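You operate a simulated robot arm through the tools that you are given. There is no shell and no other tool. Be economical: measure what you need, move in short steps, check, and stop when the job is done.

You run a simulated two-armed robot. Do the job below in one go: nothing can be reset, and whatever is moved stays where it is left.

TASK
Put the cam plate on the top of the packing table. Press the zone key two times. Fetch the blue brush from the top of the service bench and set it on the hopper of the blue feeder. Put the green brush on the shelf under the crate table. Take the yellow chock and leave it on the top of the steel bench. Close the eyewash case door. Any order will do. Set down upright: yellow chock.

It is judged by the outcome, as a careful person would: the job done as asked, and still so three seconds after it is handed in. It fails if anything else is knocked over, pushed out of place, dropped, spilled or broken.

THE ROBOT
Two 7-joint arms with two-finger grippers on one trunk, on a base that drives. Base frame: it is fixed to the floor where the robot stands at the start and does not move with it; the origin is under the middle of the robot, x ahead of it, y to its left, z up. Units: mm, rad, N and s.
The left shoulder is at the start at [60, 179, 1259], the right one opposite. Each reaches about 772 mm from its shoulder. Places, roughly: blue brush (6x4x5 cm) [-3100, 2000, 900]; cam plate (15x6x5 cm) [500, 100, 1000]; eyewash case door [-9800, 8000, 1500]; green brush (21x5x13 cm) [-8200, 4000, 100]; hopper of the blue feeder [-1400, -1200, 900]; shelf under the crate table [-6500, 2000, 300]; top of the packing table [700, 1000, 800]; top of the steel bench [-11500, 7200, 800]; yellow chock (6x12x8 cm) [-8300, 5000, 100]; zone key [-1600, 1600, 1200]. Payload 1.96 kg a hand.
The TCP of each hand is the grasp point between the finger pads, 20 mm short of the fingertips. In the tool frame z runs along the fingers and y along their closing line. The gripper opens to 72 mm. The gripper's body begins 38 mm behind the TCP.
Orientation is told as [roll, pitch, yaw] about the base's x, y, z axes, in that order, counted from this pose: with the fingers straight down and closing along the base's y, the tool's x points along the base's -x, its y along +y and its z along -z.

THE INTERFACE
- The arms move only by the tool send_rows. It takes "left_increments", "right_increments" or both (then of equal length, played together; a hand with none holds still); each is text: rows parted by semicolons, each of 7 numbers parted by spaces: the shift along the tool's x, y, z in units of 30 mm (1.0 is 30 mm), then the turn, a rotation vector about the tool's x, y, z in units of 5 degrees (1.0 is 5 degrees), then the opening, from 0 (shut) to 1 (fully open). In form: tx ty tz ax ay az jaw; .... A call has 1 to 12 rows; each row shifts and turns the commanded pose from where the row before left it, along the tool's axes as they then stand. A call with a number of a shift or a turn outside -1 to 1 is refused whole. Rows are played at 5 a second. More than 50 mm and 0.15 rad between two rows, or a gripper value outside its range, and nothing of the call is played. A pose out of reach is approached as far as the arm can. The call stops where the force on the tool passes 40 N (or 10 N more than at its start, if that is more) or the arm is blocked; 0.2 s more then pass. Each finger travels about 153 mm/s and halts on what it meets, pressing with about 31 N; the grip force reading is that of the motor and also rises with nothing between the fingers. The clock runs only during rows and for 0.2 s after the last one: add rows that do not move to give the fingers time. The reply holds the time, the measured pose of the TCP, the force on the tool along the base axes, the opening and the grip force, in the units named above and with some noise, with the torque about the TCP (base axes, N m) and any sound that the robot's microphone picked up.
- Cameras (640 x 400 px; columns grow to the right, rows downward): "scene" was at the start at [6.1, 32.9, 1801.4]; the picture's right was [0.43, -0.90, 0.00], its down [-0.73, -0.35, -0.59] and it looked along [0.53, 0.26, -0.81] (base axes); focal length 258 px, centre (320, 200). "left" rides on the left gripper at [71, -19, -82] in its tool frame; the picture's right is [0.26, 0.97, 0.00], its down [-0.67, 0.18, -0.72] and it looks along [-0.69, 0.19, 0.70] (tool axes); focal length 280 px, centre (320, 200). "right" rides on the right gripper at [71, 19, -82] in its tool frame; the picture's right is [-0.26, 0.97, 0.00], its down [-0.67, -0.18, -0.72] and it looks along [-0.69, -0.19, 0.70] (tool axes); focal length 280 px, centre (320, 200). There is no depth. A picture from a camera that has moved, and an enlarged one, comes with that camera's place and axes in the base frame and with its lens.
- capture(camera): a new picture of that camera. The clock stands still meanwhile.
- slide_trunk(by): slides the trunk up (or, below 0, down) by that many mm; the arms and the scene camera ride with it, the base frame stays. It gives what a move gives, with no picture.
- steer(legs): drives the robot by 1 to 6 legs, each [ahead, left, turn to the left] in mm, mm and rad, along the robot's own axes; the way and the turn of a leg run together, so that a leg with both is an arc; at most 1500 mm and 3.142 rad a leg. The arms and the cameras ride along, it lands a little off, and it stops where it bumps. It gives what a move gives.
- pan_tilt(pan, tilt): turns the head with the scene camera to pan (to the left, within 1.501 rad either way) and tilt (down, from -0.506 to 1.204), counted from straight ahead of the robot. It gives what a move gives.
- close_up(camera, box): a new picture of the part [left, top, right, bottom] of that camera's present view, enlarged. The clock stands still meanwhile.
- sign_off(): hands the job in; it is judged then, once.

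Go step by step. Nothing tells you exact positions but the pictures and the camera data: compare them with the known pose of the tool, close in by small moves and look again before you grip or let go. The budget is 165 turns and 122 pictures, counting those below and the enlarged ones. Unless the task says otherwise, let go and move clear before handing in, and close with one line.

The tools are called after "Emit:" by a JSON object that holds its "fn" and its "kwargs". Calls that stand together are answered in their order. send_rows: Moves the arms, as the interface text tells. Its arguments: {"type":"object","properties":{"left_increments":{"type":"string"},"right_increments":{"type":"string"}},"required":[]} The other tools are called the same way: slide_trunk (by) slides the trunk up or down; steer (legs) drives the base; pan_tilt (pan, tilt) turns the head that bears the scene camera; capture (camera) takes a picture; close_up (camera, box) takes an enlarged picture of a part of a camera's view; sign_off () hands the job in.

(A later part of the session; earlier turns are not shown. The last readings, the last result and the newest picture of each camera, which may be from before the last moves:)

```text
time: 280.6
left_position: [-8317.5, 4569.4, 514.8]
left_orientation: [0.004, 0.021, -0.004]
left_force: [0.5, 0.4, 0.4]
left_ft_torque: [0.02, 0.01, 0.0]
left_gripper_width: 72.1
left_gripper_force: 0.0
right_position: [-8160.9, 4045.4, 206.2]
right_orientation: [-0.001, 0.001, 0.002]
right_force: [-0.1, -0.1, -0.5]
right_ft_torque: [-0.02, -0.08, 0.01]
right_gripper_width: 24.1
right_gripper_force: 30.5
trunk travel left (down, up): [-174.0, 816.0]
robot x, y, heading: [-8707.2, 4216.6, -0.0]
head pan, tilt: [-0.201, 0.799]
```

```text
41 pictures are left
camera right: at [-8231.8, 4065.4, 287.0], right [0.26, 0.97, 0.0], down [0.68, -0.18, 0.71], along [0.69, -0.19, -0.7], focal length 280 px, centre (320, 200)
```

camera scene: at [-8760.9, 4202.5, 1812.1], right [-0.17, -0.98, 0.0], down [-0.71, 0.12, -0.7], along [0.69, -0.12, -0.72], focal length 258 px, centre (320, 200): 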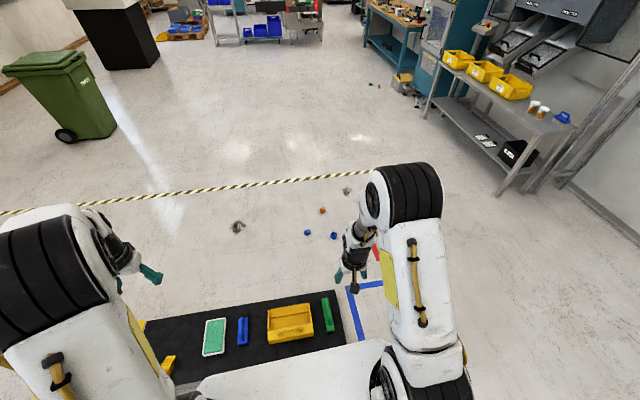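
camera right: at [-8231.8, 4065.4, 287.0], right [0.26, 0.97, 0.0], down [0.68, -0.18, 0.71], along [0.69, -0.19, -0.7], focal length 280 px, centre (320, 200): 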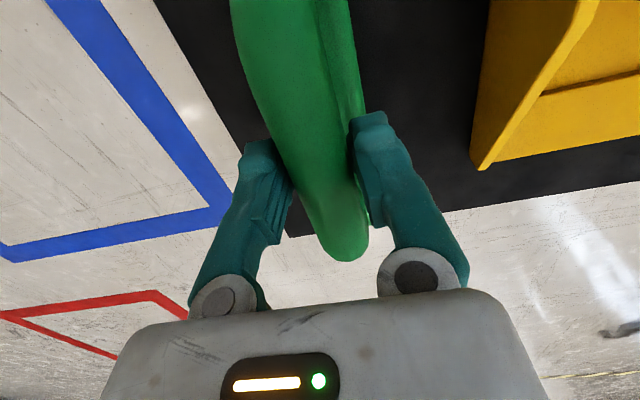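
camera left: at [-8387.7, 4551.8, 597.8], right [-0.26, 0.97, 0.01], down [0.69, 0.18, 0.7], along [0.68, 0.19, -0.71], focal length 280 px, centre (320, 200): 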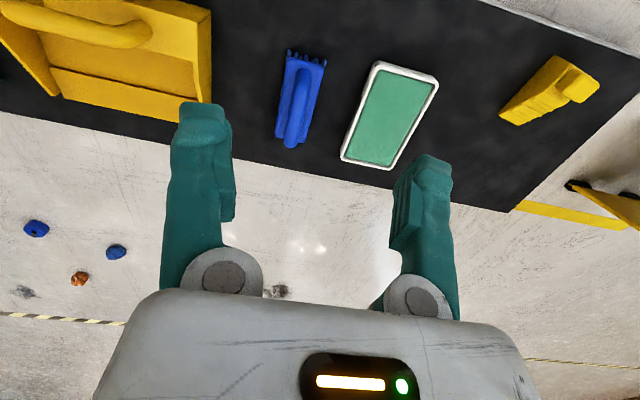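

The handle is gripped at 24 mm. I lift and pull back.

Emit:
{"fn": "send_rows", "kwargs": {"right_increments": "0 0 -0.5 0 0 0 0;0 0 -1 0 0 0 0;0 0 -1 0 0 0 0;0 0 -1 0 0 0 0;0 0 -1 0 0 0 0;0.9 0 -0.5 0 0 0 0;0.9 0 0 0 0 0 0;0.9 0 0 0 0 0 0;0.9 0 0 0 0 0 0;0.9 0 0 0 0 0 0;0.9 0 0 0 0 0 0"}}

Emit:
{"fn": "capture", "kwargs": {"camera": "left"}}

Emit:
{"fn": "capture", "kwargs": {"camera": "scene"}}

```text
time: 283.0
left_position: [-8318.6, 4570.2, 514.3]
left_orientation: [0.003, 0.022, -0.005]
left_force: [0.5, 0.0, 0.3]
left_ft_torque: [0.01, 0.0, 0.0]
left_gripper_width: 71.9
left_gripper_force: 0.0
right_position: [-8323.8, 4044.5, 357.1]
right_orientation: [-0.001, 0.001, 0.002]
right_force: [-0.3, -0.6, -1.9]
right_ft_torque: [0.0, 0.0, 0.03]
right_gripper_width: 23.6
right_gripper_force: 31.0
trunk travel left (down, up): [-174.0, 816.0]
robot x, y, heading: [-8703.8, 4220.0, 0.009]
head pan, tilt: [-0.201, 0.799]
```

```text
40 pictures are left
camera left: at [-8387.6, 4551.8, 597.8], right [-0.26, 0.97, 0.01], down [0.69, 0.18, 0.7], along [0.68, 0.19, -0.71], focal length 280 px, centre (320, 200)
```

left: 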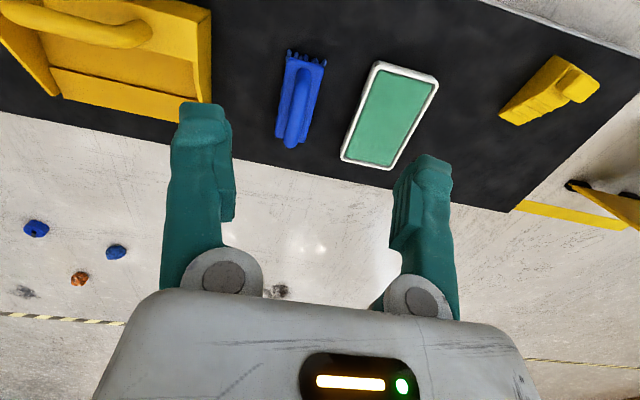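

```text
39 pictures are left
camera scene: at [-8686.5, 4203.0, 1082.1], right [-0.2, -0.98, 0.0], down [-0.7, 0.14, -0.7], along [0.68, -0.14, -0.72], focal length 258 px, centre (320, 200)
```

scene: 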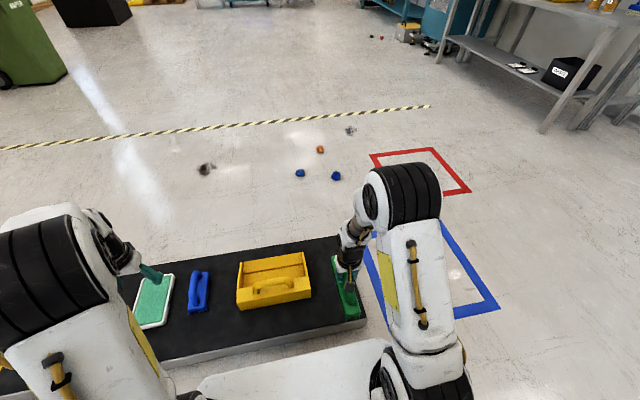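

The green brush hangs securely. I back off and drive with it to the crate table, stopping short to view the shelf.

Emit:
{"fn": "steer", "kwargs": {"legs": [[-100, 0, 0], [0, -1400, 0], [1400, 0, 0], [850, 0, 0], [0, 0, -1.57]]}}

Emit:
{"fn": "pan_tilt", "kwargs": {"pan": 0.0, "tilt": 0.55}}

Emit:
{"fn": "capture", "kwargs": {"camera": "scene"}}

```text
time: 305.2
left_position: [-6201.0, 2465.9, 514.8]
left_orientation: [0.003, 0.02, -1.568]
left_force: [0.1, 1.2, -0.4]
left_ft_torque: [0.0, -0.01, 0.0]
left_gripper_width: 71.8
left_gripper_force: 0.1
right_position: [-6726.6, 2464.5, 357.4]
right_orientation: [0.0, 0.002, -1.56]
right_force: [-0.4, 0.4, -1.7]
right_ft_torque: [0.04, 0.02, 0.0]
right_gripper_width: 22.7
right_gripper_force: 30.9
trunk travel left (down, up): [-174.0, 816.0]
robot x, y, heading: [-6557.0, 2848.4, -1.56]
head pan, tilt: [-0.201, 0.799]
```

```text
time: 306.0
left_position: [-6201.8, 2465.9, 515.2]
left_orientation: [0.004, 0.019, -1.567]
left_force: [0.0, -0.2, -0.7]
left_ft_torque: [0.02, -0.03, -0.01]
left_gripper_width: 72.2
left_gripper_force: 0.1
right_position: [-6726.1, 2465.9, 357.6]
right_orientation: [0.001, 0.001, -1.561]
right_force: [-0.1, 0.3, -2.5]
right_ft_torque: [0.03, -0.02, 0.0]
right_gripper_width: 22.7
right_gripper_force: 31.4
trunk travel left (down, up): [-174.0, 816.0]
robot x, y, heading: [-6557.5, 2850.8, -1.558]
head pan, tilt: [0.0, 0.55]
```

```text
38 pictures are left
camera scene: at [-6556.7, 2820.9, 1103.4], right [-1.0, -0.01, 0.0], down [0.0, 0.52, -0.85], along [0.01, -0.85, -0.52], focal length 258 px, centre (320, 200)
```

scene: 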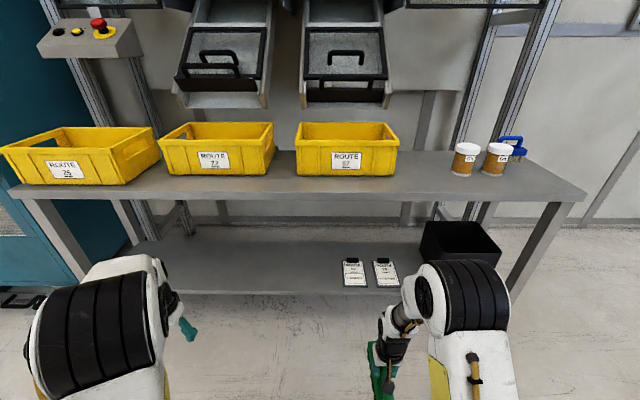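

The tabletop leaves too little height for a vertical hand. So I set the brush on the clear floor here, re-grip its handle with the hand tilted forward, and then slide it under.

Emit:
{"fn": "slide_trunk", "kwargs": {"by": -150}}

Emit:
{"fn": "send_rows", "kwargs": {"right_increments": "0 0 0.9 0 0 0 0;0 0 0.9 0 0 0 0;0 0 0.6 0 0 0 0;0 0 0.3 0 0 0 0;0 0 0.1 0 0 0 0;0 0 0.1 0 0 0 0;0 0 0.1 0 0 0 0;0 0 0.1 0 0 0 0;0 0 0.1 0 0 0 0;0 0 0.1 0 0 0 0"}}

```text
time: 307.7
left_position: [-6201.4, 2466.1, 365.3]
left_orientation: [0.002, 0.022, -1.567]
left_force: [0.0, -0.1, 0.0]
left_ft_torque: [-0.01, -0.02, -0.01]
left_gripper_width: 72.1
left_gripper_force: 0.0
right_position: [-6726.4, 2465.4, 207.5]
right_orientation: [0.0, 0.002, -1.561]
right_force: [0.7, 0.0, -2.0]
right_ft_torque: [0.01, 0.02, 0.01]
right_gripper_width: 22.4
right_gripper_force: 31.1
trunk travel left (down, up): [-24.0, 966.0]
robot x, y, heading: [-6561.2, 2850.4, -1.56]
head pan, tilt: [0.0, 0.55]
```

```text
time: 309.9
left_position: [-6200.9, 2466.7, 364.7]
left_orientation: [0.002, 0.019, -1.565]
left_force: [-0.2, -0.1, 0.0]
left_ft_torque: [0.01, -0.02, 0.01]
left_gripper_width: 72.0
left_gripper_force: 0.0
right_position: [-6726.9, 2464.8, 109.8]
right_orientation: [-0.001, 0.001, -1.562]
right_force: [-4.2, 5.7, 21.9]
right_ft_torque: [0.06, 0.04, 0.0]
right_gripper_width: 19.9
right_gripper_force: 31.0
trunk travel left (down, up): [-24.0, 966.0]
robot x, y, heading: [-6557.1, 2853.2, -1.561]
head pan, tilt: [0.0, 0.55]
```

Emit:
{"fn": "send_rows", "kwargs": {"right_increments": "0 0 0 0 0 0 0.5;0 0 0 0 0 0 0.9;0 0 0 0 0 0 0.9;0 0 -0.55 0 0 0 0.9;0 0 0 0 -1 0 0.9;0 0 0 0 -1 0 0.9;0 0 0 0 -1 0 0.9;0 0 0 0 -1 0 0.9"}}

Emit:
{"fn": "capture", "kwargs": {"camera": "right"}}

Emit:
{"fn": "pan_tilt", "kwargs": {"pan": -0.3, "tilt": 1.1}}

Emit:
{"fn": "capture", "kwargs": {"camera": "scene"}}

```text
time: 311.7
left_position: [-6200.1, 2465.7, 364.8]
left_orientation: [0.006, 0.019, -1.567]
left_force: [-0.2, -0.7, 0.6]
left_ft_torque: [0.0, 0.0, 0.01]
left_gripper_width: 71.9
left_gripper_force: 0.2
right_position: [-6726.7, 2467.1, 125.1]
right_orientation: [0.0, -0.349, -1.561]
right_force: [-0.3, -0.4, 0.0]
right_ft_torque: [-0.01, 0.03, -0.01]
right_gripper_width: 64.7
right_gripper_force: 0.1
trunk travel left (down, up): [-24.0, 966.0]
robot x, y, heading: [-6556.1, 2852.1, -1.558]
head pan, tilt: [0.0, 0.55]
```

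```text
37 pictures are left
camera right: at [-6707.9, 2561.0, 175.8], right [0.97, -0.24, 0.09], down [-0.18, -0.39, 0.9], along [-0.18, -0.89, -0.42], focal length 280 px, centre (320, 200)
```

right: 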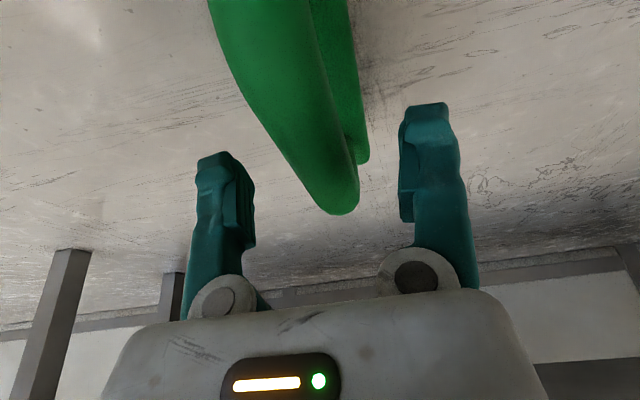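

```text
time: 312.7
left_position: [-6201.6, 2466.1, 365.2]
left_orientation: [0.004, 0.02, -1.566]
left_force: [0.0, 0.2, -0.9]
left_ft_torque: [-0.01, 0.0, 0.01]
left_gripper_width: 71.6
left_gripper_force: 0.1
right_position: [-6726.9, 2465.1, 123.7]
right_orientation: [0.0, -0.346, -1.56]
right_force: [-0.9, 0.0, -0.1]
right_ft_torque: [0.03, -0.02, -0.02]
right_gripper_width: 65.0
right_gripper_force: 0.0
trunk travel left (down, up): [-24.0, 966.0]
robot x, y, heading: [-6557.0, 2847.9, -1.564]
head pan, tilt: [-0.3, 1.1]
```

```text
36 pictures are left
camera scene: at [-6575.6, 2850.3, 910.4], right [-0.96, 0.29, 0.0], down [0.25, 0.85, -0.45], along [-0.13, -0.44, -0.89], focal length 258 px, centre (320, 200)
```

scene: 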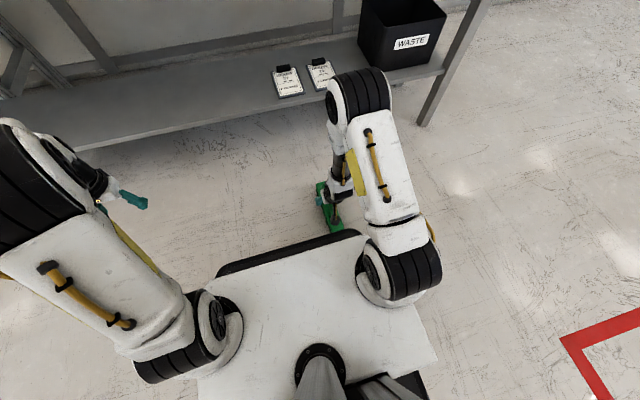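

Emit:
{"fn": "send_rows", "kwargs": {"right_increments": "0 0 0 0 -1 0 0.9;0 0 0 0 -1 0 0.9;0 0 0 0 -1 0 0.9;0 0 0 0 -1 0 0.9;0 0 0 0 0 0 0.6;0 0 0 0 0 0 0.3;0 0 0 0 0 0 0;0 0 0 0 0 0 0;0 0 0 0 0 0 0"}}

Emit:
{"fn": "capture", "kwargs": {"camera": "right"}}

```text
time: 314.7
left_position: [-6202.0, 2466.7, 364.6]
left_orientation: [0.002, 0.02, -1.569]
left_force: [-0.4, 0.3, 1.1]
left_ft_torque: [-0.01, 0.01, -0.03]
left_gripper_width: 71.9
left_gripper_force: 0.0
right_position: [-6726.0, 2466.1, 125.1]
right_orientation: [0.001, -0.696, -1.56]
right_force: [0.1, -1.8, -0.1]
right_ft_torque: [-0.08, -0.09, -0.01]
right_gripper_width: 24.0
right_gripper_force: 30.9
trunk travel left (down, up): [-24.0, 966.0]
robot x, y, heading: [-6555.2, 2850.5, -1.555]
head pan, tilt: [-0.3, 1.1]
```

```text
35 pictures are left
camera right: at [-6708.0, 2573.5, 140.4], right [0.97, -0.19, 0.17], down [-0.18, -0.06, 0.98], along [-0.18, -0.98, -0.09], focal length 280 px, centre (320, 200)
```

right: 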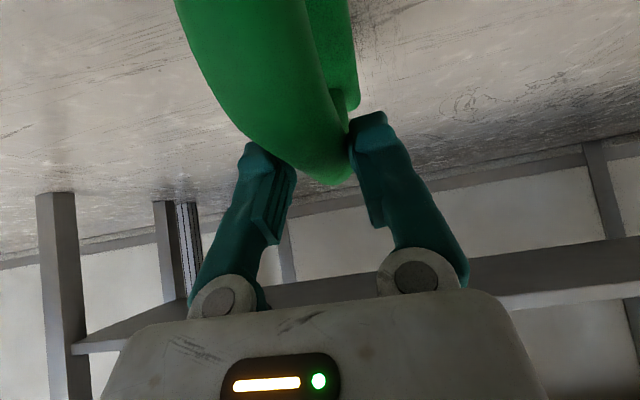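

The handle is held with the hand tilted 40°, and the shelf top reads about z 288. I lift, raise the trunk, and shift to the free part of the shelf at x about -6470.

Emit:
{"fn": "send_rows", "kwargs": {"right_increments": "-0.3 0 -0.38 0 0 0 0;-0.64 0 -0.77 0 0 0 0;-0.64 0 -0.77 0 0 0 0;0 0 0 0 0 0 0"}}

Emit:
{"fn": "slide_trunk", "kwargs": {"by": 170}}

Emit:
{"fn": "steer", "kwargs": {"legs": [[0, 260, -0.01], [150, 0, 0]]}}

Emit:
{"fn": "send_rows", "kwargs": {"right_increments": "-0.64 0 -0.77 0 0 0 0;-0.64 0 -0.77 0 0 0 0;-0.4 0 -0.5 0 0 0 0"}}

Emit:
{"fn": "pan_tilt", "kwargs": {"pan": -0.2, "tilt": 0.7}}

Emit:
{"fn": "capture", "kwargs": {"camera": "scene"}}

Emit:
{"fn": "capture", "kwargs": {"camera": "right"}}

```text
time: 315.7
left_position: [-6201.8, 2464.9, 365.1]
left_orientation: [0.005, 0.022, -1.568]
left_force: [0.4, -0.6, 0.2]
left_ft_torque: [0.02, 0.02, 0.0]
left_gripper_width: 72.5
left_gripper_force: 0.1
right_position: [-6725.7, 2466.6, 198.5]
right_orientation: [0.0, -0.698, -1.562]
right_force: [-0.6, 1.0, -2.5]
right_ft_torque: [-0.03, 0.02, 0.01]
right_gripper_width: 24.0
right_gripper_force: 31.3
trunk travel left (down, up): [-24.0, 966.0]
robot x, y, heading: [-6554.9, 2851.2, -1.56]
head pan, tilt: [-0.3, 1.1]
```

```text
time: 317.6
left_position: [-6202.0, 2464.9, 534.1]
left_orientation: [0.003, 0.02, -1.567]
left_force: [0.0, -0.5, -0.7]
left_ft_torque: [-0.03, 0.01, -0.02]
left_gripper_width: 71.7
left_gripper_force: 0.0
right_position: [-6726.2, 2468.1, 369.1]
right_orientation: [-0.001, -0.697, -1.56]
right_force: [0.8, -0.5, -2.3]
right_ft_torque: [0.02, 0.03, 0.01]
right_gripper_width: 24.1
right_gripper_force: 31.6
trunk travel left (down, up): [-194.0, 796.0]
robot x, y, heading: [-6559.8, 2852.2, -1.564]
head pan, tilt: [-0.3, 1.1]
```

```text
time: 320.4
left_position: [-5947.2, 2312.2, 535.0]
left_orientation: [0.003, 0.02, -1.578]
left_force: [0.5, -0.1, 0.4]
left_ft_torque: [-0.01, -0.03, -0.02]
left_gripper_width: 72.0
left_gripper_force: 0.0
right_position: [-6472.8, 2319.7, 368.6]
right_orientation: [0.0, -0.695, -1.572]
right_force: [0.7, -0.8, -2.2]
right_ft_torque: [0.02, 0.0, 0.03]
right_gripper_width: 23.8
right_gripper_force: 30.6
trunk travel left (down, up): [-194.0, 796.0]
robot x, y, heading: [-6298.5, 2699.0, -1.572]
head pan, tilt: [-0.3, 1.1]
```

```text
time: 321.2
left_position: [-5946.1, 2313.0, 534.7]
left_orientation: [0.003, 0.021, -1.577]
left_force: [0.1, 0.0, 1.6]
left_ft_torque: [0.03, 0.0, 0.01]
left_gripper_width: 71.9
left_gripper_force: 0.0
right_position: [-6470.5, 2293.6, 439.0]
right_orientation: [-0.001, -0.697, -1.571]
right_force: [-0.6, 0.3, -2.2]
right_ft_torque: [0.01, 0.0, -0.01]
right_gripper_width: 23.8
right_gripper_force: 31.3
right hand out of reach, approached as far as the arm can: row 1, 2, 3
trunk travel left (down, up): [-194.0, 796.0]
robot x, y, heading: [-6299.0, 2699.7, -1.574]
head pan, tilt: [-0.3, 1.1]
```

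```text
time: 322.1
left_position: [-5947.7, 2312.7, 535.3]
left_orientation: [0.004, 0.021, -1.577]
left_force: [0.1, 0.1, 0.0]
left_ft_torque: [0.03, -0.05, -0.01]
left_gripper_width: 72.1
left_gripper_force: 0.0
right_position: [-6469.9, 2293.6, 437.0]
right_orientation: [0.0, -0.697, -1.572]
right_force: [0.1, -0.2, -2.4]
right_ft_torque: [0.02, 0.03, 0.0]
right_gripper_width: 23.7
right_gripper_force: 30.8
trunk travel left (down, up): [-194.0, 796.0]
robot x, y, heading: [-6300.8, 2702.6, -1.574]
head pan, tilt: [-0.201, 0.7]
```

```text
34 pictures are left
camera scene: at [-6315.6, 2678.4, 1110.2], right [-0.98, 0.2, 0.0], down [0.13, 0.63, -0.76], along [-0.15, -0.75, -0.64], focal length 258 px, centre (320, 200)
```

scene: 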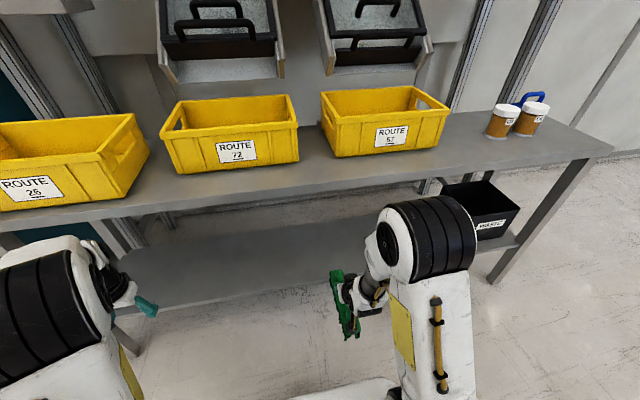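

```text
33 pictures are left
camera right: at [-6451.4, 2400.6, 453.4], right [0.96, -0.2, 0.17], down [-0.18, -0.06, 0.98], along [-0.19, -0.98, -0.09], focal length 280 px, centre (320, 200)
```

right: 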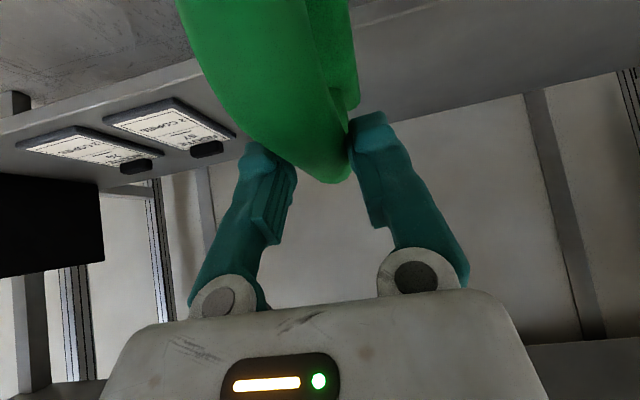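

Emit:
{"fn": "send_rows", "kwargs": {"right_increments": "-0.766 0 0.643 0 0 0 0;-0.766 0 0.643 0 0 0 0;-0.766 0 0.643 0 0 0 0;-0.766 0 0.643 0 0 0 0"}}

Emit:
{"fn": "send_rows", "kwargs": {"right_increments": "-0.766 0 0.643 0 0 0 0;-0.766 0 0.643 0 0 0 0;-0.766 0 0.643 0 0 0 0;-0.766 0 0.643 0 0 0 0;-0.25 0 0.21 0 0 0 0"}}

Emit:
{"fn": "capture", "kwargs": {"camera": "scene"}}

Emit:
{"fn": "capture", "kwargs": {"camera": "right"}}

```text
time: 323.1
left_position: [-5947.7, 2312.9, 534.4]
left_orientation: [0.003, 0.021, -1.576]
left_force: [-0.5, -0.4, -0.6]
left_ft_torque: [0.05, 0.04, 0.0]
left_gripper_width: 72.0
left_gripper_force: 0.1
right_position: [-6472.9, 2173.2, 437.1]
right_orientation: [0.0, -0.695, -1.572]
right_force: [0.5, 0.3, -1.3]
right_ft_torque: [0.05, -0.01, 0.02]
right_gripper_width: 23.7
right_gripper_force: 31.0
trunk travel left (down, up): [-194.0, 796.0]
robot x, y, heading: [-6295.4, 2700.7, -1.573]
head pan, tilt: [-0.201, 0.7]
```

```text
time: 324.3
left_position: [-5946.9, 2313.3, 535.7]
left_orientation: [0.003, 0.021, -1.577]
left_force: [-0.3, 0.4, 0.1]
left_ft_torque: [0.05, -0.03, 0.0]
left_gripper_width: 72.0
left_gripper_force: 0.0
right_position: [-6471.9, 2042.2, 437.3]
right_orientation: [0.002, -0.695, -1.573]
right_force: [0.7, -0.7, -2.2]
right_ft_torque: [0.01, 0.01, -0.01]
right_gripper_width: 23.5
right_gripper_force: 31.1
trunk travel left (down, up): [-194.0, 796.0]
robot x, y, heading: [-6297.4, 2699.1, -1.573]
head pan, tilt: [-0.201, 0.7]
```

```text
32 pictures are left
camera scene: at [-6315.6, 2678.1, 1110.3], right [-0.98, 0.2, 0.0], down [0.13, 0.63, -0.76], along [-0.15, -0.75, -0.64], focal length 258 px, centre (320, 200)
```

scene: 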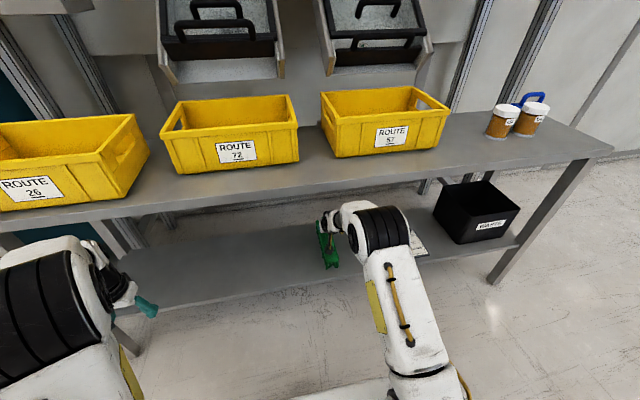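

```text
31 pictures are left
camera right: at [-6452.2, 2150.0, 452.4], right [0.96, -0.2, 0.17], down [-0.18, -0.06, 0.98], along [-0.19, -0.98, -0.09], focal length 280 px, centre (320, 200)
```

right: 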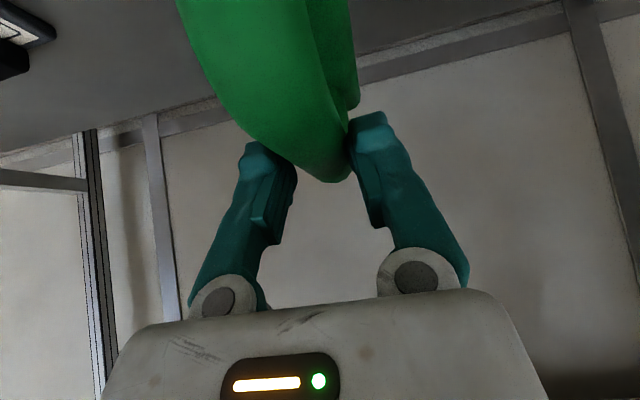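

The brush is over the free shelf. I push 22 mm deeper and lower it to contact.

Emit:
{"fn": "send_rows", "kwargs": {"right_increments": "-0.56 0 0.47 0 0 0 0;0.13 0 0.15 0 0 0 0;0.13 0 0.15 0 0 0 0;0.064 0 0.077 0 0 0 0;0.064 0 0.077 0 0 0 0;0.064 0 0.077 0 0 0 0;0.064 0 0.077 0 0 0 0;0.064 0 0.077 0 0 0 0;0.064 0 0.077 0 0 0 0;0.064 0 0.077 0 0 0 0"}}

Emit:
{"fn": "capture", "kwargs": {"camera": "scene"}}

```text
time: 326.4
left_position: [-5947.2, 2313.2, 536.2]
left_orientation: [0.001, 0.02, -1.578]
left_force: [-0.3, -0.7, -0.4]
left_ft_torque: [-0.01, 0.02, -0.04]
left_gripper_width: 72.1
left_gripper_force: 0.1
right_position: [-6472.1, 2018.2, 415.5]
right_orientation: [-0.004, -0.718, -1.573]
right_force: [0.8, -3.0, 18.6]
right_ft_torque: [0.64, -0.06, -0.06]
right_gripper_width: 23.1
right_gripper_force: 31.5
trunk travel left (down, up): [-194.0, 796.0]
robot x, y, heading: [-6296.3, 2702.9, -1.569]
head pan, tilt: [-0.201, 0.7]
stopped in row 10 (right hand): the force on the tool passed its limit at 43 N (the readings are from after the stop); the commanded pose is now the measured one
```

```text
30 pictures are left
camera scene: at [-6314.9, 2680.8, 1110.3], right [-0.98, 0.2, 0.0], down [0.13, 0.63, -0.77], along [-0.15, -0.75, -0.64], focal length 258 px, centre (320, 200)
```

scene: 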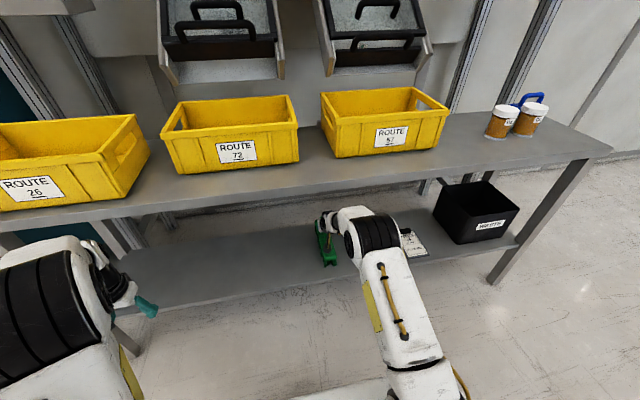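

Emit:
{"fn": "send_rows", "kwargs": {"right_increments": "0 0 -0.04 0 0 0 0.4;0 0 0 0 0 0 0.9;0 0 0 0 0 0 0.9;0 0 -0.5 0 0 0 0.9;0 0 -1 0 0 0 0.9;0.766 0 -0.643 0 0 0 0.9;0.766 0 -0.643 0 0 0 0.9;0.766 0 -0.643 0 0 0 0.9;0.766 0 -0.643 0 0 0 0.9;0.766 0 -0.643 0 0 0 0.9;0.766 0 -0.643 0 0 0 0.9"}}

Emit:
{"fn": "capture", "kwargs": {"camera": "right"}}

```text
time: 328.8
left_position: [-5946.9, 2311.4, 534.6]
left_orientation: [0.003, 0.022, -1.577]
left_force: [-1.2, -0.1, 0.0]
left_ft_torque: [-0.03, 0.01, 0.0]
left_gripper_width: 72.0
left_gripper_force: 0.1
right_position: [-6472.2, 2230.3, 445.4]
right_orientation: [0.001, -0.71, -1.574]
right_force: [0.5, -0.3, -1.0]
right_ft_torque: [0.0, 0.03, 0.0]
right_gripper_width: 64.7
right_gripper_force: 0.1
trunk travel left (down, up): [-194.0, 796.0]
robot x, y, heading: [-6299.2, 2703.4, -1.57]
head pan, tilt: [-0.201, 0.7]
```

```text
29 pictures are left
camera right: at [-6452.7, 2337.1, 458.7], right [0.96, -0.2, 0.17], down [-0.18, -0.05, 0.98], along [-0.19, -0.98, -0.08], focal length 280 px, centre (320, 200)
```

right: 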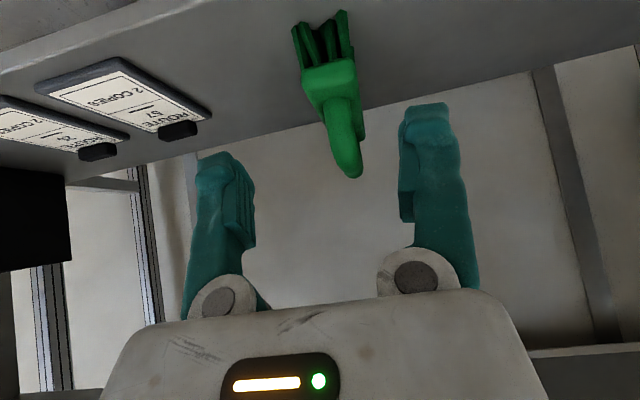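

The green brush stands fully on the shelf. I straighten the right hand and drive back behind the platform for the chock.

Emit:
{"fn": "steer", "kwargs": {"legs": [[-200, 0, 0], [0, 0, 1.57], [-1500, 0, 0], [-1000, 0, 0], [0, 1500, 0], [0, 240, 0]]}}

Emit:
{"fn": "send_rows", "kwargs": {"right_increments": "0 0 -0.5 0 1 0 0.9;0 0 -0.5 0 1 0 0.9;0 0 -0.5 0 1 0 0.9;0 0 -0.5 0 1 0 0.9;0 0 -0.5 0 1 0 0.9;0 0 -0.5 0 1 0 0.9;0 0 -0.5 0 1 0 0.9;0 0 -0.5 0 1 0 0.9"}}

Emit:
{"fn": "capture", "kwargs": {"camera": "left"}}

```text
time: 354.4
left_position: [-8421.2, 4973.0, 535.3]
left_orientation: [0.004, 0.022, -0.004]
left_force: [0.5, -0.5, 0.2]
left_ft_torque: [-0.02, -0.01, 0.0]
left_gripper_width: 71.9
left_gripper_force: 0.1
right_position: [-8337.3, 4449.6, 444.5]
right_orientation: [-0.001, -0.708, 0.0]
right_force: [-0.9, -1.3, 0.4]
right_ft_torque: [0.02, 0.02, 0.02]
right_gripper_width: 65.0
right_gripper_force: 0.2
trunk travel left (down, up): [-194.0, 796.0]
robot x, y, heading: [-8811.6, 4621.5, -0.002]
head pan, tilt: [-0.201, 0.7]
```

```text
time: 356.1
left_position: [-8421.6, 4973.3, 535.0]
left_orientation: [0.004, 0.02, -0.004]
left_force: [0.0, 0.6, -0.3]
left_ft_torque: [-0.02, 0.0, -0.01]
left_gripper_width: 72.1
left_gripper_force: 0.1
right_position: [-8383.5, 4449.6, 551.5]
right_orientation: [0.0, -0.01, 0.0]
right_force: [-0.1, -0.5, 0.9]
right_ft_torque: [0.02, 0.0, 0.01]
right_gripper_width: 64.6
right_gripper_force: 0.0
trunk travel left (down, up): [-194.0, 796.0]
robot x, y, heading: [-8810.6, 4621.9, -0.0]
head pan, tilt: [-0.201, 0.7]
```

```text
28 pictures are left
camera left: at [-8490.9, 4955.6, 617.8], right [-0.26, 0.97, 0.01], down [0.69, 0.18, 0.7], along [0.68, 0.19, -0.71], focal length 280 px, centre (320, 200)
```

left: 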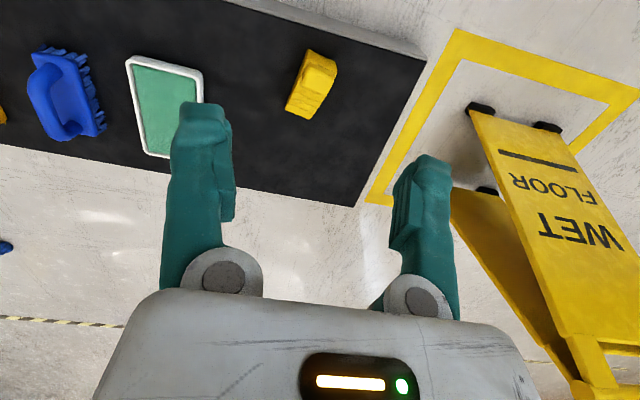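

Emit:
{"fn": "close_up", "kwargs": {"camera": "left", "box": [250, 20, 380, 140]}}

```text
3.33 times, centred on (315, 80) of left
camera zoom: at [-8490.9, 4955.6, 617.8], right [-0.26, 0.97, 0.01], down [0.69, 0.18, 0.7], along [0.68, 0.19, -0.71], focal length 935 px, centre (337, 600)
```

zoom: 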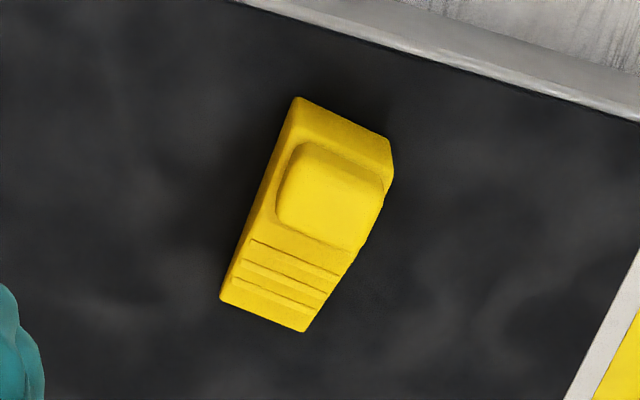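

The chock is a wedge standing on its base with its long axis about -10° from x, centred near [-8277, 4998]. I come closer, lower, and align the left hand above it.

Emit:
{"fn": "steer", "kwargs": {"legs": [[70, 0, 0]]}}

Emit:
{"fn": "slide_trunk", "kwargs": {"by": -120}}

Emit:
{"fn": "send_rows", "kwargs": {"left_increments": "-0.31 0.155 0.9 0 -0.25 0.32 1;-0.31 0.155 0.9 0 0 0.32 1;-0.31 0.155 0.9 0 0 0.32 1;-0.31 0.155 0.9 0 0 0.32 1;-0.31 0.155 0.9 0 0 0.32 1;-0.31 0.155 0.9 0 0 0.32 1"}}

Emit:
{"fn": "capture", "kwargs": {"camera": "left"}}

```text
time: 357.2
left_position: [-8351.8, 4973.2, 534.5]
left_orientation: [0.002, 0.021, -0.005]
left_force: [-0.7, -0.4, 0.6]
left_ft_torque: [0.01, 0.02, -0.01]
left_gripper_width: 71.9
left_gripper_force: 0.2
right_position: [-8313.4, 4448.8, 552.6]
right_orientation: [0.001, -0.007, -0.001]
right_force: [-0.6, 0.5, -0.7]
right_ft_torque: [0.0, 0.01, 0.01]
right_gripper_width: 64.8
right_gripper_force: 0.0
trunk travel left (down, up): [-194.0, 796.0]
robot x, y, heading: [-8739.5, 4622.4, -0.001]
head pan, tilt: [-0.201, 0.7]
```

```text
time: 358.7
left_position: [-8353.7, 4974.3, 415.9]
left_orientation: [0.003, 0.022, -0.006]
left_force: [0.2, -0.2, 0.3]
left_ft_torque: [-0.01, 0.01, 0.01]
left_gripper_width: 72.3
left_gripper_force: 0.1
right_position: [-8312.1, 4449.7, 431.3]
right_orientation: [0.001, -0.009, 0.0]
right_force: [-0.5, 0.2, 0.9]
right_ft_torque: [0.0, 0.0, -0.01]
right_gripper_width: 64.5
right_gripper_force: 0.1
trunk travel left (down, up): [-74.0, 916.0]
robot x, y, heading: [-8741.9, 4621.1, -0.005]
head pan, tilt: [-0.201, 0.7]
```

```text
time: 360.1
left_position: [-8295.0, 4998.1, 251.0]
left_orientation: [0.003, 0.002, -0.171]
left_force: [-0.9, -0.8, -0.3]
left_ft_torque: [0.02, -0.01, 0.03]
left_gripper_width: 71.9
left_gripper_force: 0.0
right_position: [-8313.2, 4448.9, 431.3]
right_orientation: [-0.001, -0.008, -0.001]
right_force: [0.0, -1.1, -0.1]
right_ft_torque: [-0.02, 0.0, -0.01]
right_gripper_width: 64.8
right_gripper_force: 0.1
trunk travel left (down, up): [-74.0, 916.0]
robot x, y, heading: [-8738.5, 4626.4, 0.003]
head pan, tilt: [-0.201, 0.7]
```

```text
26 pictures are left
camera left: at [-8367.5, 4992.3, 334.2], right [-0.09, 1.0, 0.0], down [0.69, 0.06, 0.72], along [0.71, 0.07, -0.7], focal length 280 px, centre (320, 200)
```

left: 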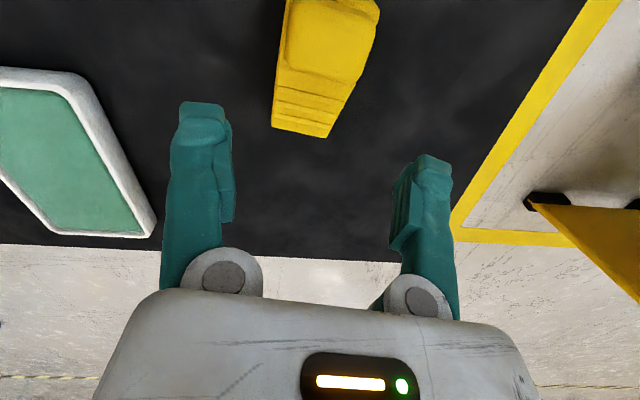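

Emit:
{"fn": "send_rows", "kwargs": {"left_increments": "0 0.07 0.9 0 0 0 1;0 0 0.9 0 0 0 1;0 0 0.6 0 0 0 1;0 0 0 0 0 0 1"}}

Emit:
{"fn": "capture", "kwargs": {"camera": "left"}}

```text
time: 361.1
left_position: [-8295.1, 4999.4, 179.4]
left_orientation: [0.004, 0.0, -0.173]
left_force: [0.3, -0.1, -0.1]
left_ft_torque: [0.0, -0.02, 0.0]
left_gripper_width: 72.1
left_gripper_force: 0.0
right_position: [-8312.2, 4449.0, 432.4]
right_orientation: [0.0, -0.008, 0.002]
right_force: [0.6, -0.2, 0.2]
right_ft_torque: [0.01, -0.03, 0.02]
right_gripper_width: 64.9
right_gripper_force: 0.1
trunk travel left (down, up): [-74.0, 916.0]
robot x, y, heading: [-8737.4, 4620.1, -0.005]
head pan, tilt: [-0.201, 0.7]
```

```text
25 pictures are left
camera left: at [-8367.8, 4994.6, 261.5], right [-0.09, 1.0, 0.0], down [0.7, 0.06, 0.72], along [0.71, 0.07, -0.7], focal length 280 px, centre (320, 200)
```

left: 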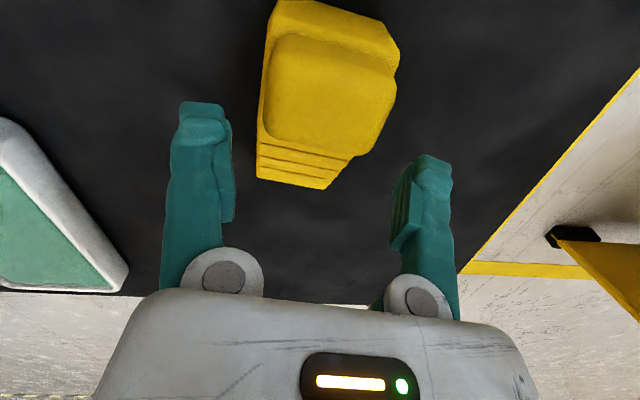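

Emit:
{"fn": "send_rows", "kwargs": {"left_increments": "0 0 0.3 0 0 0 1;0 0 0.3 0 0 0 1;0 0 0.2 0 0 0 1;0 0 0.15 0 0 0 1;0 0 0 0 0 0 1"}}

Emit:
{"fn": "capture", "kwargs": {"camera": "left"}}

```text
time: 362.3
left_position: [-8294.8, 5000.4, 151.7]
left_orientation: [0.005, -0.001, -0.172]
left_force: [-0.6, 0.0, 1.2]
left_ft_torque: [0.06, 0.0, 0.0]
left_gripper_width: 72.0
left_gripper_force: 0.0
right_position: [-8312.1, 4449.1, 432.5]
right_orientation: [0.0, -0.007, 0.0]
right_force: [-0.3, -0.5, -0.4]
right_ft_torque: [-0.02, -0.01, -0.01]
right_gripper_width: 64.8
right_gripper_force: 0.1
trunk travel left (down, up): [-74.0, 916.0]
robot x, y, heading: [-8740.5, 4624.9, 0.002]
head pan, tilt: [-0.201, 0.7]
```

```text
24 pictures are left
camera left: at [-8367.5, 4994.2, 233.4], right [-0.09, 1.0, 0.0], down [0.7, 0.06, 0.72], along [0.71, 0.07, -0.7], focal length 280 px, centre (320, 200)
```

left: 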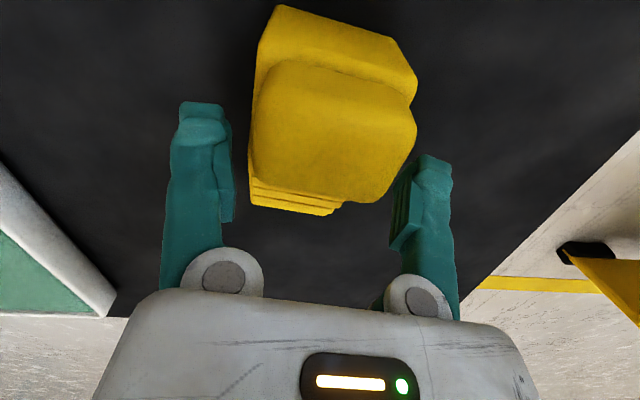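

Emit:
{"fn": "send_rows", "kwargs": {"left_increments": "0 0 0 0 0 0 0.85;0 0 0 0 0 0 0.7;0 0 0 0 0 0 0.6;0 0 0 0 0 0 0.5;0 0 0 0 0 0 0.5"}}

Emit:
{"fn": "capture", "kwargs": {"camera": "left"}}

```text
time: 363.5
left_position: [-8294.6, 5000.4, 152.4]
left_orientation: [0.004, 0.0, -0.172]
left_force: [-0.5, -4.3, 1.3]
left_ft_torque: [-0.31, 0.1, 0.04]
left_gripper_width: 55.3
left_gripper_force: 30.9
right_position: [-8312.9, 4448.3, 431.5]
right_orientation: [0.0, -0.01, 0.0]
right_force: [0.3, 0.0, 0.3]
right_ft_torque: [0.01, -0.02, 0.02]
right_gripper_width: 64.9
right_gripper_force: 0.0
trunk travel left (down, up): [-74.0, 916.0]
robot x, y, heading: [-8738.4, 4624.7, -0.004]
head pan, tilt: [-0.201, 0.7]
```

```text
23 pictures are left
camera left: at [-8367.4, 4994.2, 233.5], right [-0.09, 1.0, 0.0], down [0.7, 0.06, 0.72], along [0.71, 0.07, -0.7], focal length 280 px, centre (320, 200)
```

left: 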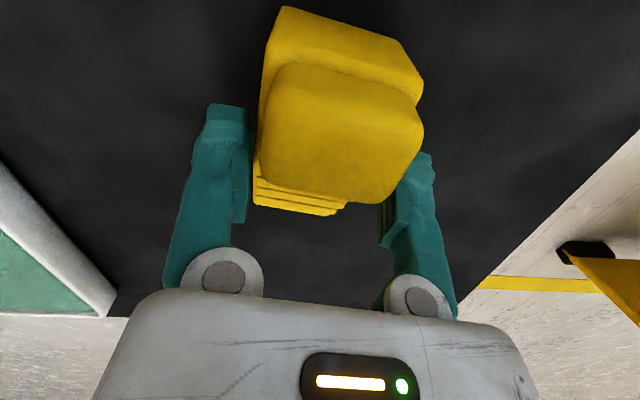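

The chock is gripped at 55 mm. I lift straight up and check that it stays level.

Emit:
{"fn": "send_rows", "kwargs": {"left_increments": "0 0 -0.3 0 0 0 0.5;0 0 -0.8 0 0 0 0.5;0 0 -1 0 0 0 0.5;0 0 -1 0 0 0 0.5;0 0 -1 0 0 0 0.5;0 0 -1 0 0 0 0.5;0 0 -1 0 0 0 0.5"}}

Emit:
{"fn": "capture", "kwargs": {"camera": "left"}}

```text
time: 365.1
left_position: [-8295.3, 5000.4, 335.0]
left_orientation: [0.003, 0.001, -0.173]
left_force: [0.0, -0.1, -2.6]
left_ft_torque: [-0.01, 0.01, 0.03]
left_gripper_width: 55.1
left_gripper_force: 30.9
right_position: [-8312.0, 4449.5, 431.7]
right_orientation: [0.0, -0.008, -0.001]
right_force: [-0.5, -0.4, -0.6]
right_ft_torque: [-0.02, 0.0, -0.01]
right_gripper_width: 64.7
right_gripper_force: 0.0
trunk travel left (down, up): [-74.0, 916.0]
robot x, y, heading: [-8739.1, 4624.6, 0.001]
head pan, tilt: [-0.201, 0.7]
```

```text
22 pictures are left
camera left: at [-8367.9, 4994.6, 416.9], right [-0.09, 1.0, 0.0], down [0.7, 0.06, 0.72], along [0.71, 0.07, -0.7], focal length 280 px, centre (320, 200)
```

left: 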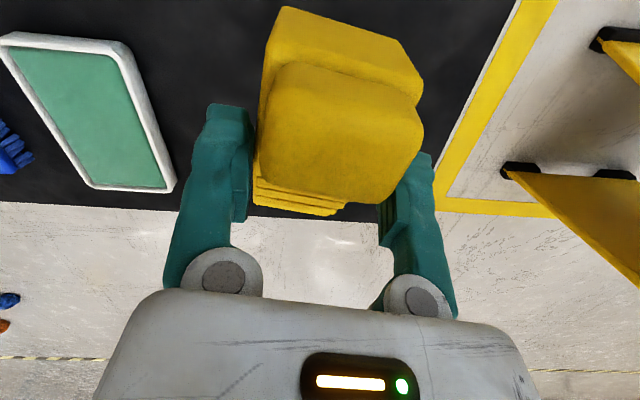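

The chock is held level. I raise the trunk, back away, and move toward the eyewash board and the steel bench.

Emit:
{"fn": "slide_trunk", "kwargs": {"by": 400}}

Emit:
{"fn": "slide_trunk", "kwargs": {"by": 400}}

Emit:
{"fn": "steer", "kwargs": {"legs": [[-350, 0, 0], [0, 1500, 0], [0, 0, 1.571]]}}

Emit:
{"fn": "pan_tilt", "kwargs": {"pan": 0.45, "tilt": 0.3}}

Emit:
{"fn": "capture", "kwargs": {"camera": "scene"}}

```text
time: 368.9
left_position: [-8294.2, 5001.7, 734.5]
left_orientation: [0.002, 0.001, -0.172]
left_force: [0.6, 0.9, -3.4]
left_ft_torque: [-0.02, 0.01, -0.04]
left_gripper_width: 55.0
left_gripper_force: 30.9
right_position: [-8313.2, 4448.7, 831.4]
right_orientation: [0.0, -0.009, 0.001]
right_force: [-0.1, 0.2, 0.7]
right_ft_torque: [0.02, 0.0, 0.0]
right_gripper_width: 64.9
right_gripper_force: 0.0
trunk travel left (down, up): [-474.0, 516.0]
robot x, y, heading: [-8739.7, 4621.7, -0.003]
head pan, tilt: [-0.201, 0.7]
```

```text
time: 372.7
left_position: [-8294.4, 5000.8, 1135.0]
left_orientation: [0.004, 0.001, -0.173]
left_force: [-0.1, 0.8, -3.4]
left_ft_torque: [0.03, 0.01, -0.01]
left_gripper_width: 55.2
left_gripper_force: 30.9
right_position: [-8311.5, 4450.0, 1231.7]
right_orientation: [0.0, -0.01, 0.0]
right_force: [0.1, 0.1, -0.3]
right_ft_torque: [-0.01, 0.0, -0.01]
right_gripper_width: 64.8
right_gripper_force: 0.1
trunk travel left (down, up): [-874.0, 116.0]
robot x, y, heading: [-8738.9, 4620.3, -0.003]
head pan, tilt: [-0.201, 0.7]
```

```text
time: 385.9
left_position: [-9498.7, 6561.0, 1134.6]
left_orientation: [0.004, -0.001, 1.425]
left_force: [-0.4, -0.5, -4.0]
left_ft_torque: [0.0, -0.01, 0.01]
left_gripper_width: 55.4
left_gripper_force: 30.8
right_position: [-8946.4, 6558.6, 1231.3]
right_orientation: [0.001, -0.009, 1.598]
right_force: [-0.6, -0.4, -0.5]
right_ft_torque: [-0.01, 0.04, 0.0]
right_gripper_width: 64.8
right_gripper_force: 0.0
trunk travel left (down, up): [-874.0, 116.0]
robot x, y, heading: [-9108.8, 6127.1, 1.599]
head pan, tilt: [-0.201, 0.7]
```

```text
time: 386.9
left_position: [-9497.8, 6561.3, 1136.2]
left_orientation: [0.003, 0.0, 1.425]
left_force: [-0.1, -0.3, -3.5]
left_ft_torque: [0.06, 0.02, 0.01]
left_gripper_width: 55.2
left_gripper_force: 31.0
right_position: [-8946.4, 6558.4, 1231.5]
right_orientation: [0.0, -0.009, 1.599]
right_force: [-0.2, -0.8, -0.4]
right_ft_torque: [0.0, 0.01, 0.0]
right_gripper_width: 64.8
right_gripper_force: 0.0
trunk travel left (down, up): [-874.0, 116.0]
robot x, y, heading: [-9104.7, 6127.5, 1.604]
head pan, tilt: [0.45, 0.3]
```

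```text
21 pictures are left
camera scene: at [-9148.5, 6151.6, 1826.4], right [0.89, 0.46, 0.0], down [0.14, -0.26, -0.95], along [-0.44, 0.85, -0.3], focal length 258 px, centre (320, 200)
```

scene: 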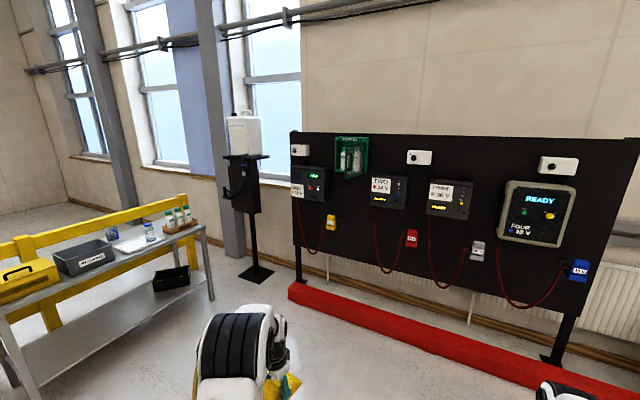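

Emit:
{"fn": "close_up", "kwargs": {"camera": "scene", "box": [290, 110, 410, 200]}}

Emit:
{"fn": "close_up", "kwargs": {"camera": "scene", "box": [0, 180, 240, 360]}}

```text
4.44 times, centred on (350, 155) of scene
camera zoom: at [-9148.5, 6151.6, 1826.4], right [0.89, 0.46, 0.0], down [0.14, -0.26, -0.95], along [-0.44, 0.85, -0.3], focal length 1146 px, centre (187, 400)
```

zoom: 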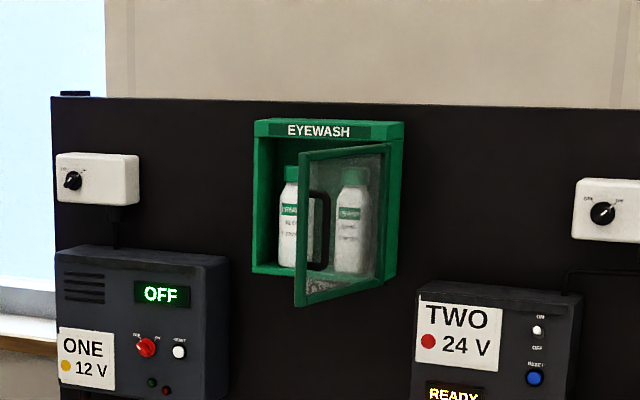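

```text
2.22 times, centred on (120, 270) of scene
camera zoom: at [-9148.5, 6151.6, 1826.4], right [0.89, 0.46, 0.0], down [0.14, -0.26, -0.95], along [-0.44, 0.85, -0.3], focal length 573 px, centre (764, 44)
```

zoom: 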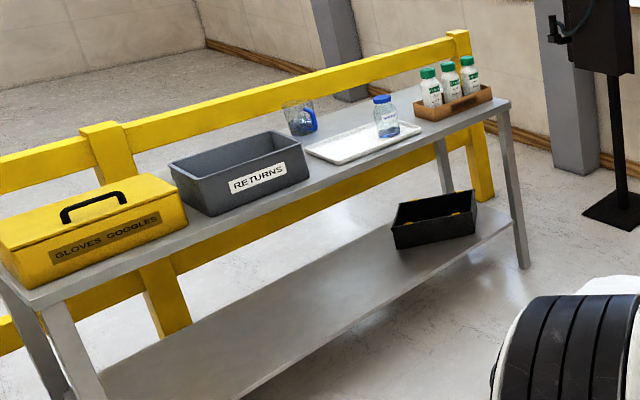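

The eyewash door is hinged on its right and stands about 70° open. I place the chock first, so I drive over to the steel bench and look down on it for a free spot.

Emit:
{"fn": "steer", "kwargs": {"legs": [[850, 0, -0.03], [0, 0, 1.57], [1300, 0, 0]]}}

Emit:
{"fn": "pan_tilt", "kwargs": {"pan": 0.0, "tilt": 0.6}}

Emit:
{"fn": "capture", "kwargs": {"camera": "scene"}}

```text
time: 401.4
left_position: [-10873.1, 6594.6, 1135.9]
left_orientation: [0.003, 0.0, 2.962]
left_force: [0.1, 0.2, -4.6]
left_ft_torque: [-0.02, 0.02, -0.04]
left_gripper_width: 54.9
left_gripper_force: 30.7
right_position: [-10850.8, 7146.2, 1232.6]
right_orientation: [0.0, -0.009, 3.135]
right_force: [-0.2, 0.7, 0.5]
right_ft_torque: [0.05, -0.02, 0.0]
right_gripper_width: 64.9
right_gripper_force: 0.0
trunk travel left (down, up): [-874.0, 116.0]
robot x, y, heading: [-10424.9, 6968.7, 3.137]
head pan, tilt: [0.45, 0.3]
```

```text
time: 402.3
left_position: [-10873.1, 6594.4, 1135.6]
left_orientation: [0.002, -0.001, 2.962]
left_force: [-0.7, 0.2, -3.1]
left_ft_torque: [0.03, 0.02, -0.03]
left_gripper_width: 55.2
left_gripper_force: 30.5
right_position: [-10850.4, 7144.9, 1232.5]
right_orientation: [0.0, -0.008, 3.134]
right_force: [0.2, 0.1, 0.5]
right_ft_torque: [0.0, 0.01, 0.0]
right_gripper_width: 64.8
right_gripper_force: 0.0
trunk travel left (down, up): [-874.0, 116.0]
robot x, y, heading: [-10426.6, 6971.8, 3.131]
head pan, tilt: [0.0, 0.6]
```

```text
18 pictures are left
camera scene: at [-10454.4, 6970.3, 1799.0], right [0.01, 1.0, 0.0], down [0.56, 0.0, -0.83], along [-0.83, 0.01, -0.56], focal length 258 px, centre (320, 200)
```

scene: 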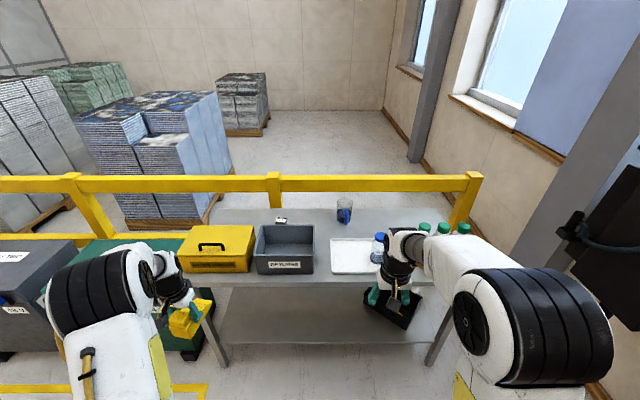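

Emit:
{"fn": "close_up", "kwargs": {"camera": "scene", "box": [180, 190, 480, 300]}}

```text
2.13 times, centred on (330, 245) of scene
camera zoom: at [-10454.4, 6970.3, 1799.0], right [0.01, 1.0, 0.0], down [0.56, 0.0, -0.83], along [-0.83, 0.01, -0.56], focal length 550 px, centre (299, 104)
```

zoom: 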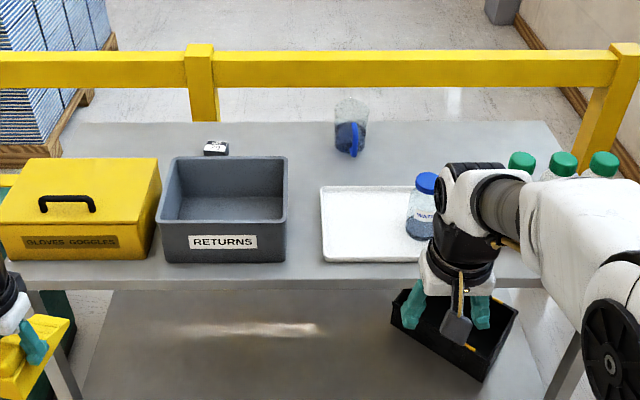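

The front of the bench near the bottle rack (y about 7530) seems free. I move across and look down on that strip.

Emit:
{"fn": "steer", "kwargs": {"legs": [[0, -560, 0.005], [320, 0, 0]]}}

Emit:
{"fn": "pan_tilt", "kwargs": {"pan": 0.1, "tilt": 0.9}}

Emit:
{"fn": "capture", "kwargs": {"camera": "scene"}}

```text
time: 407.3
left_position: [-11184.1, 7153.1, 1135.6]
left_orientation: [0.004, 0.0, 2.972]
left_force: [0.1, -0.3, -2.8]
left_ft_torque: [-0.04, 0.02, 0.0]
left_gripper_width: 55.2
left_gripper_force: 30.9
right_position: [-11168.0, 7704.3, 1232.1]
right_orientation: [0.001, -0.011, -3.139]
right_force: [0.1, 0.8, 0.0]
right_ft_torque: [-0.01, 0.0, -0.01]
right_gripper_width: 64.7
right_gripper_force: 0.0
trunk travel left (down, up): [-874.0, 116.0]
robot x, y, heading: [-10742.5, 7532.2, -3.138]
head pan, tilt: [0.0, 0.6]
```

```text
time: 408.1
left_position: [-11186.5, 7152.5, 1135.8]
left_orientation: [0.003, 0.002, 2.972]
left_force: [-0.2, 0.0, -3.6]
left_ft_torque: [0.04, -0.01, -0.01]
left_gripper_width: 54.9
left_gripper_force: 31.2
right_position: [-11170.0, 7705.1, 1231.3]
right_orientation: [-0.001, -0.009, -3.138]
right_force: [0.0, -0.8, -0.1]
right_ft_torque: [0.03, 0.03, 0.0]
right_gripper_width: 64.6
right_gripper_force: 0.1
trunk travel left (down, up): [-874.0, 116.0]
robot x, y, heading: [-10746.0, 7532.6, -3.131]
head pan, tilt: [0.099, 0.901]
```

```text
16 pictures are left
camera scene: at [-10759.3, 7526.5, 1774.2], right [-0.1, 0.99, 0.0], down [0.78, 0.08, -0.62], along [-0.62, -0.06, -0.78], focal length 258 px, centre (320, 200)
```

scene: 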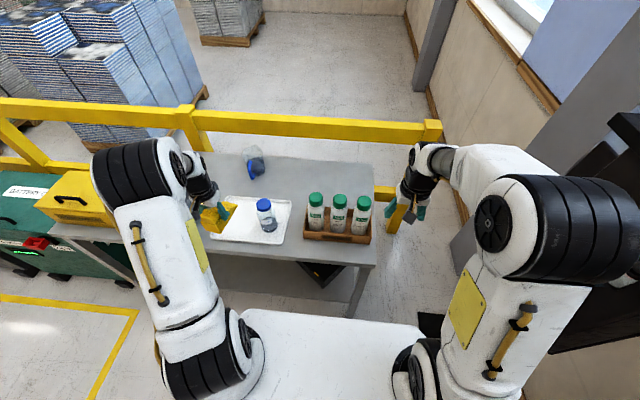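

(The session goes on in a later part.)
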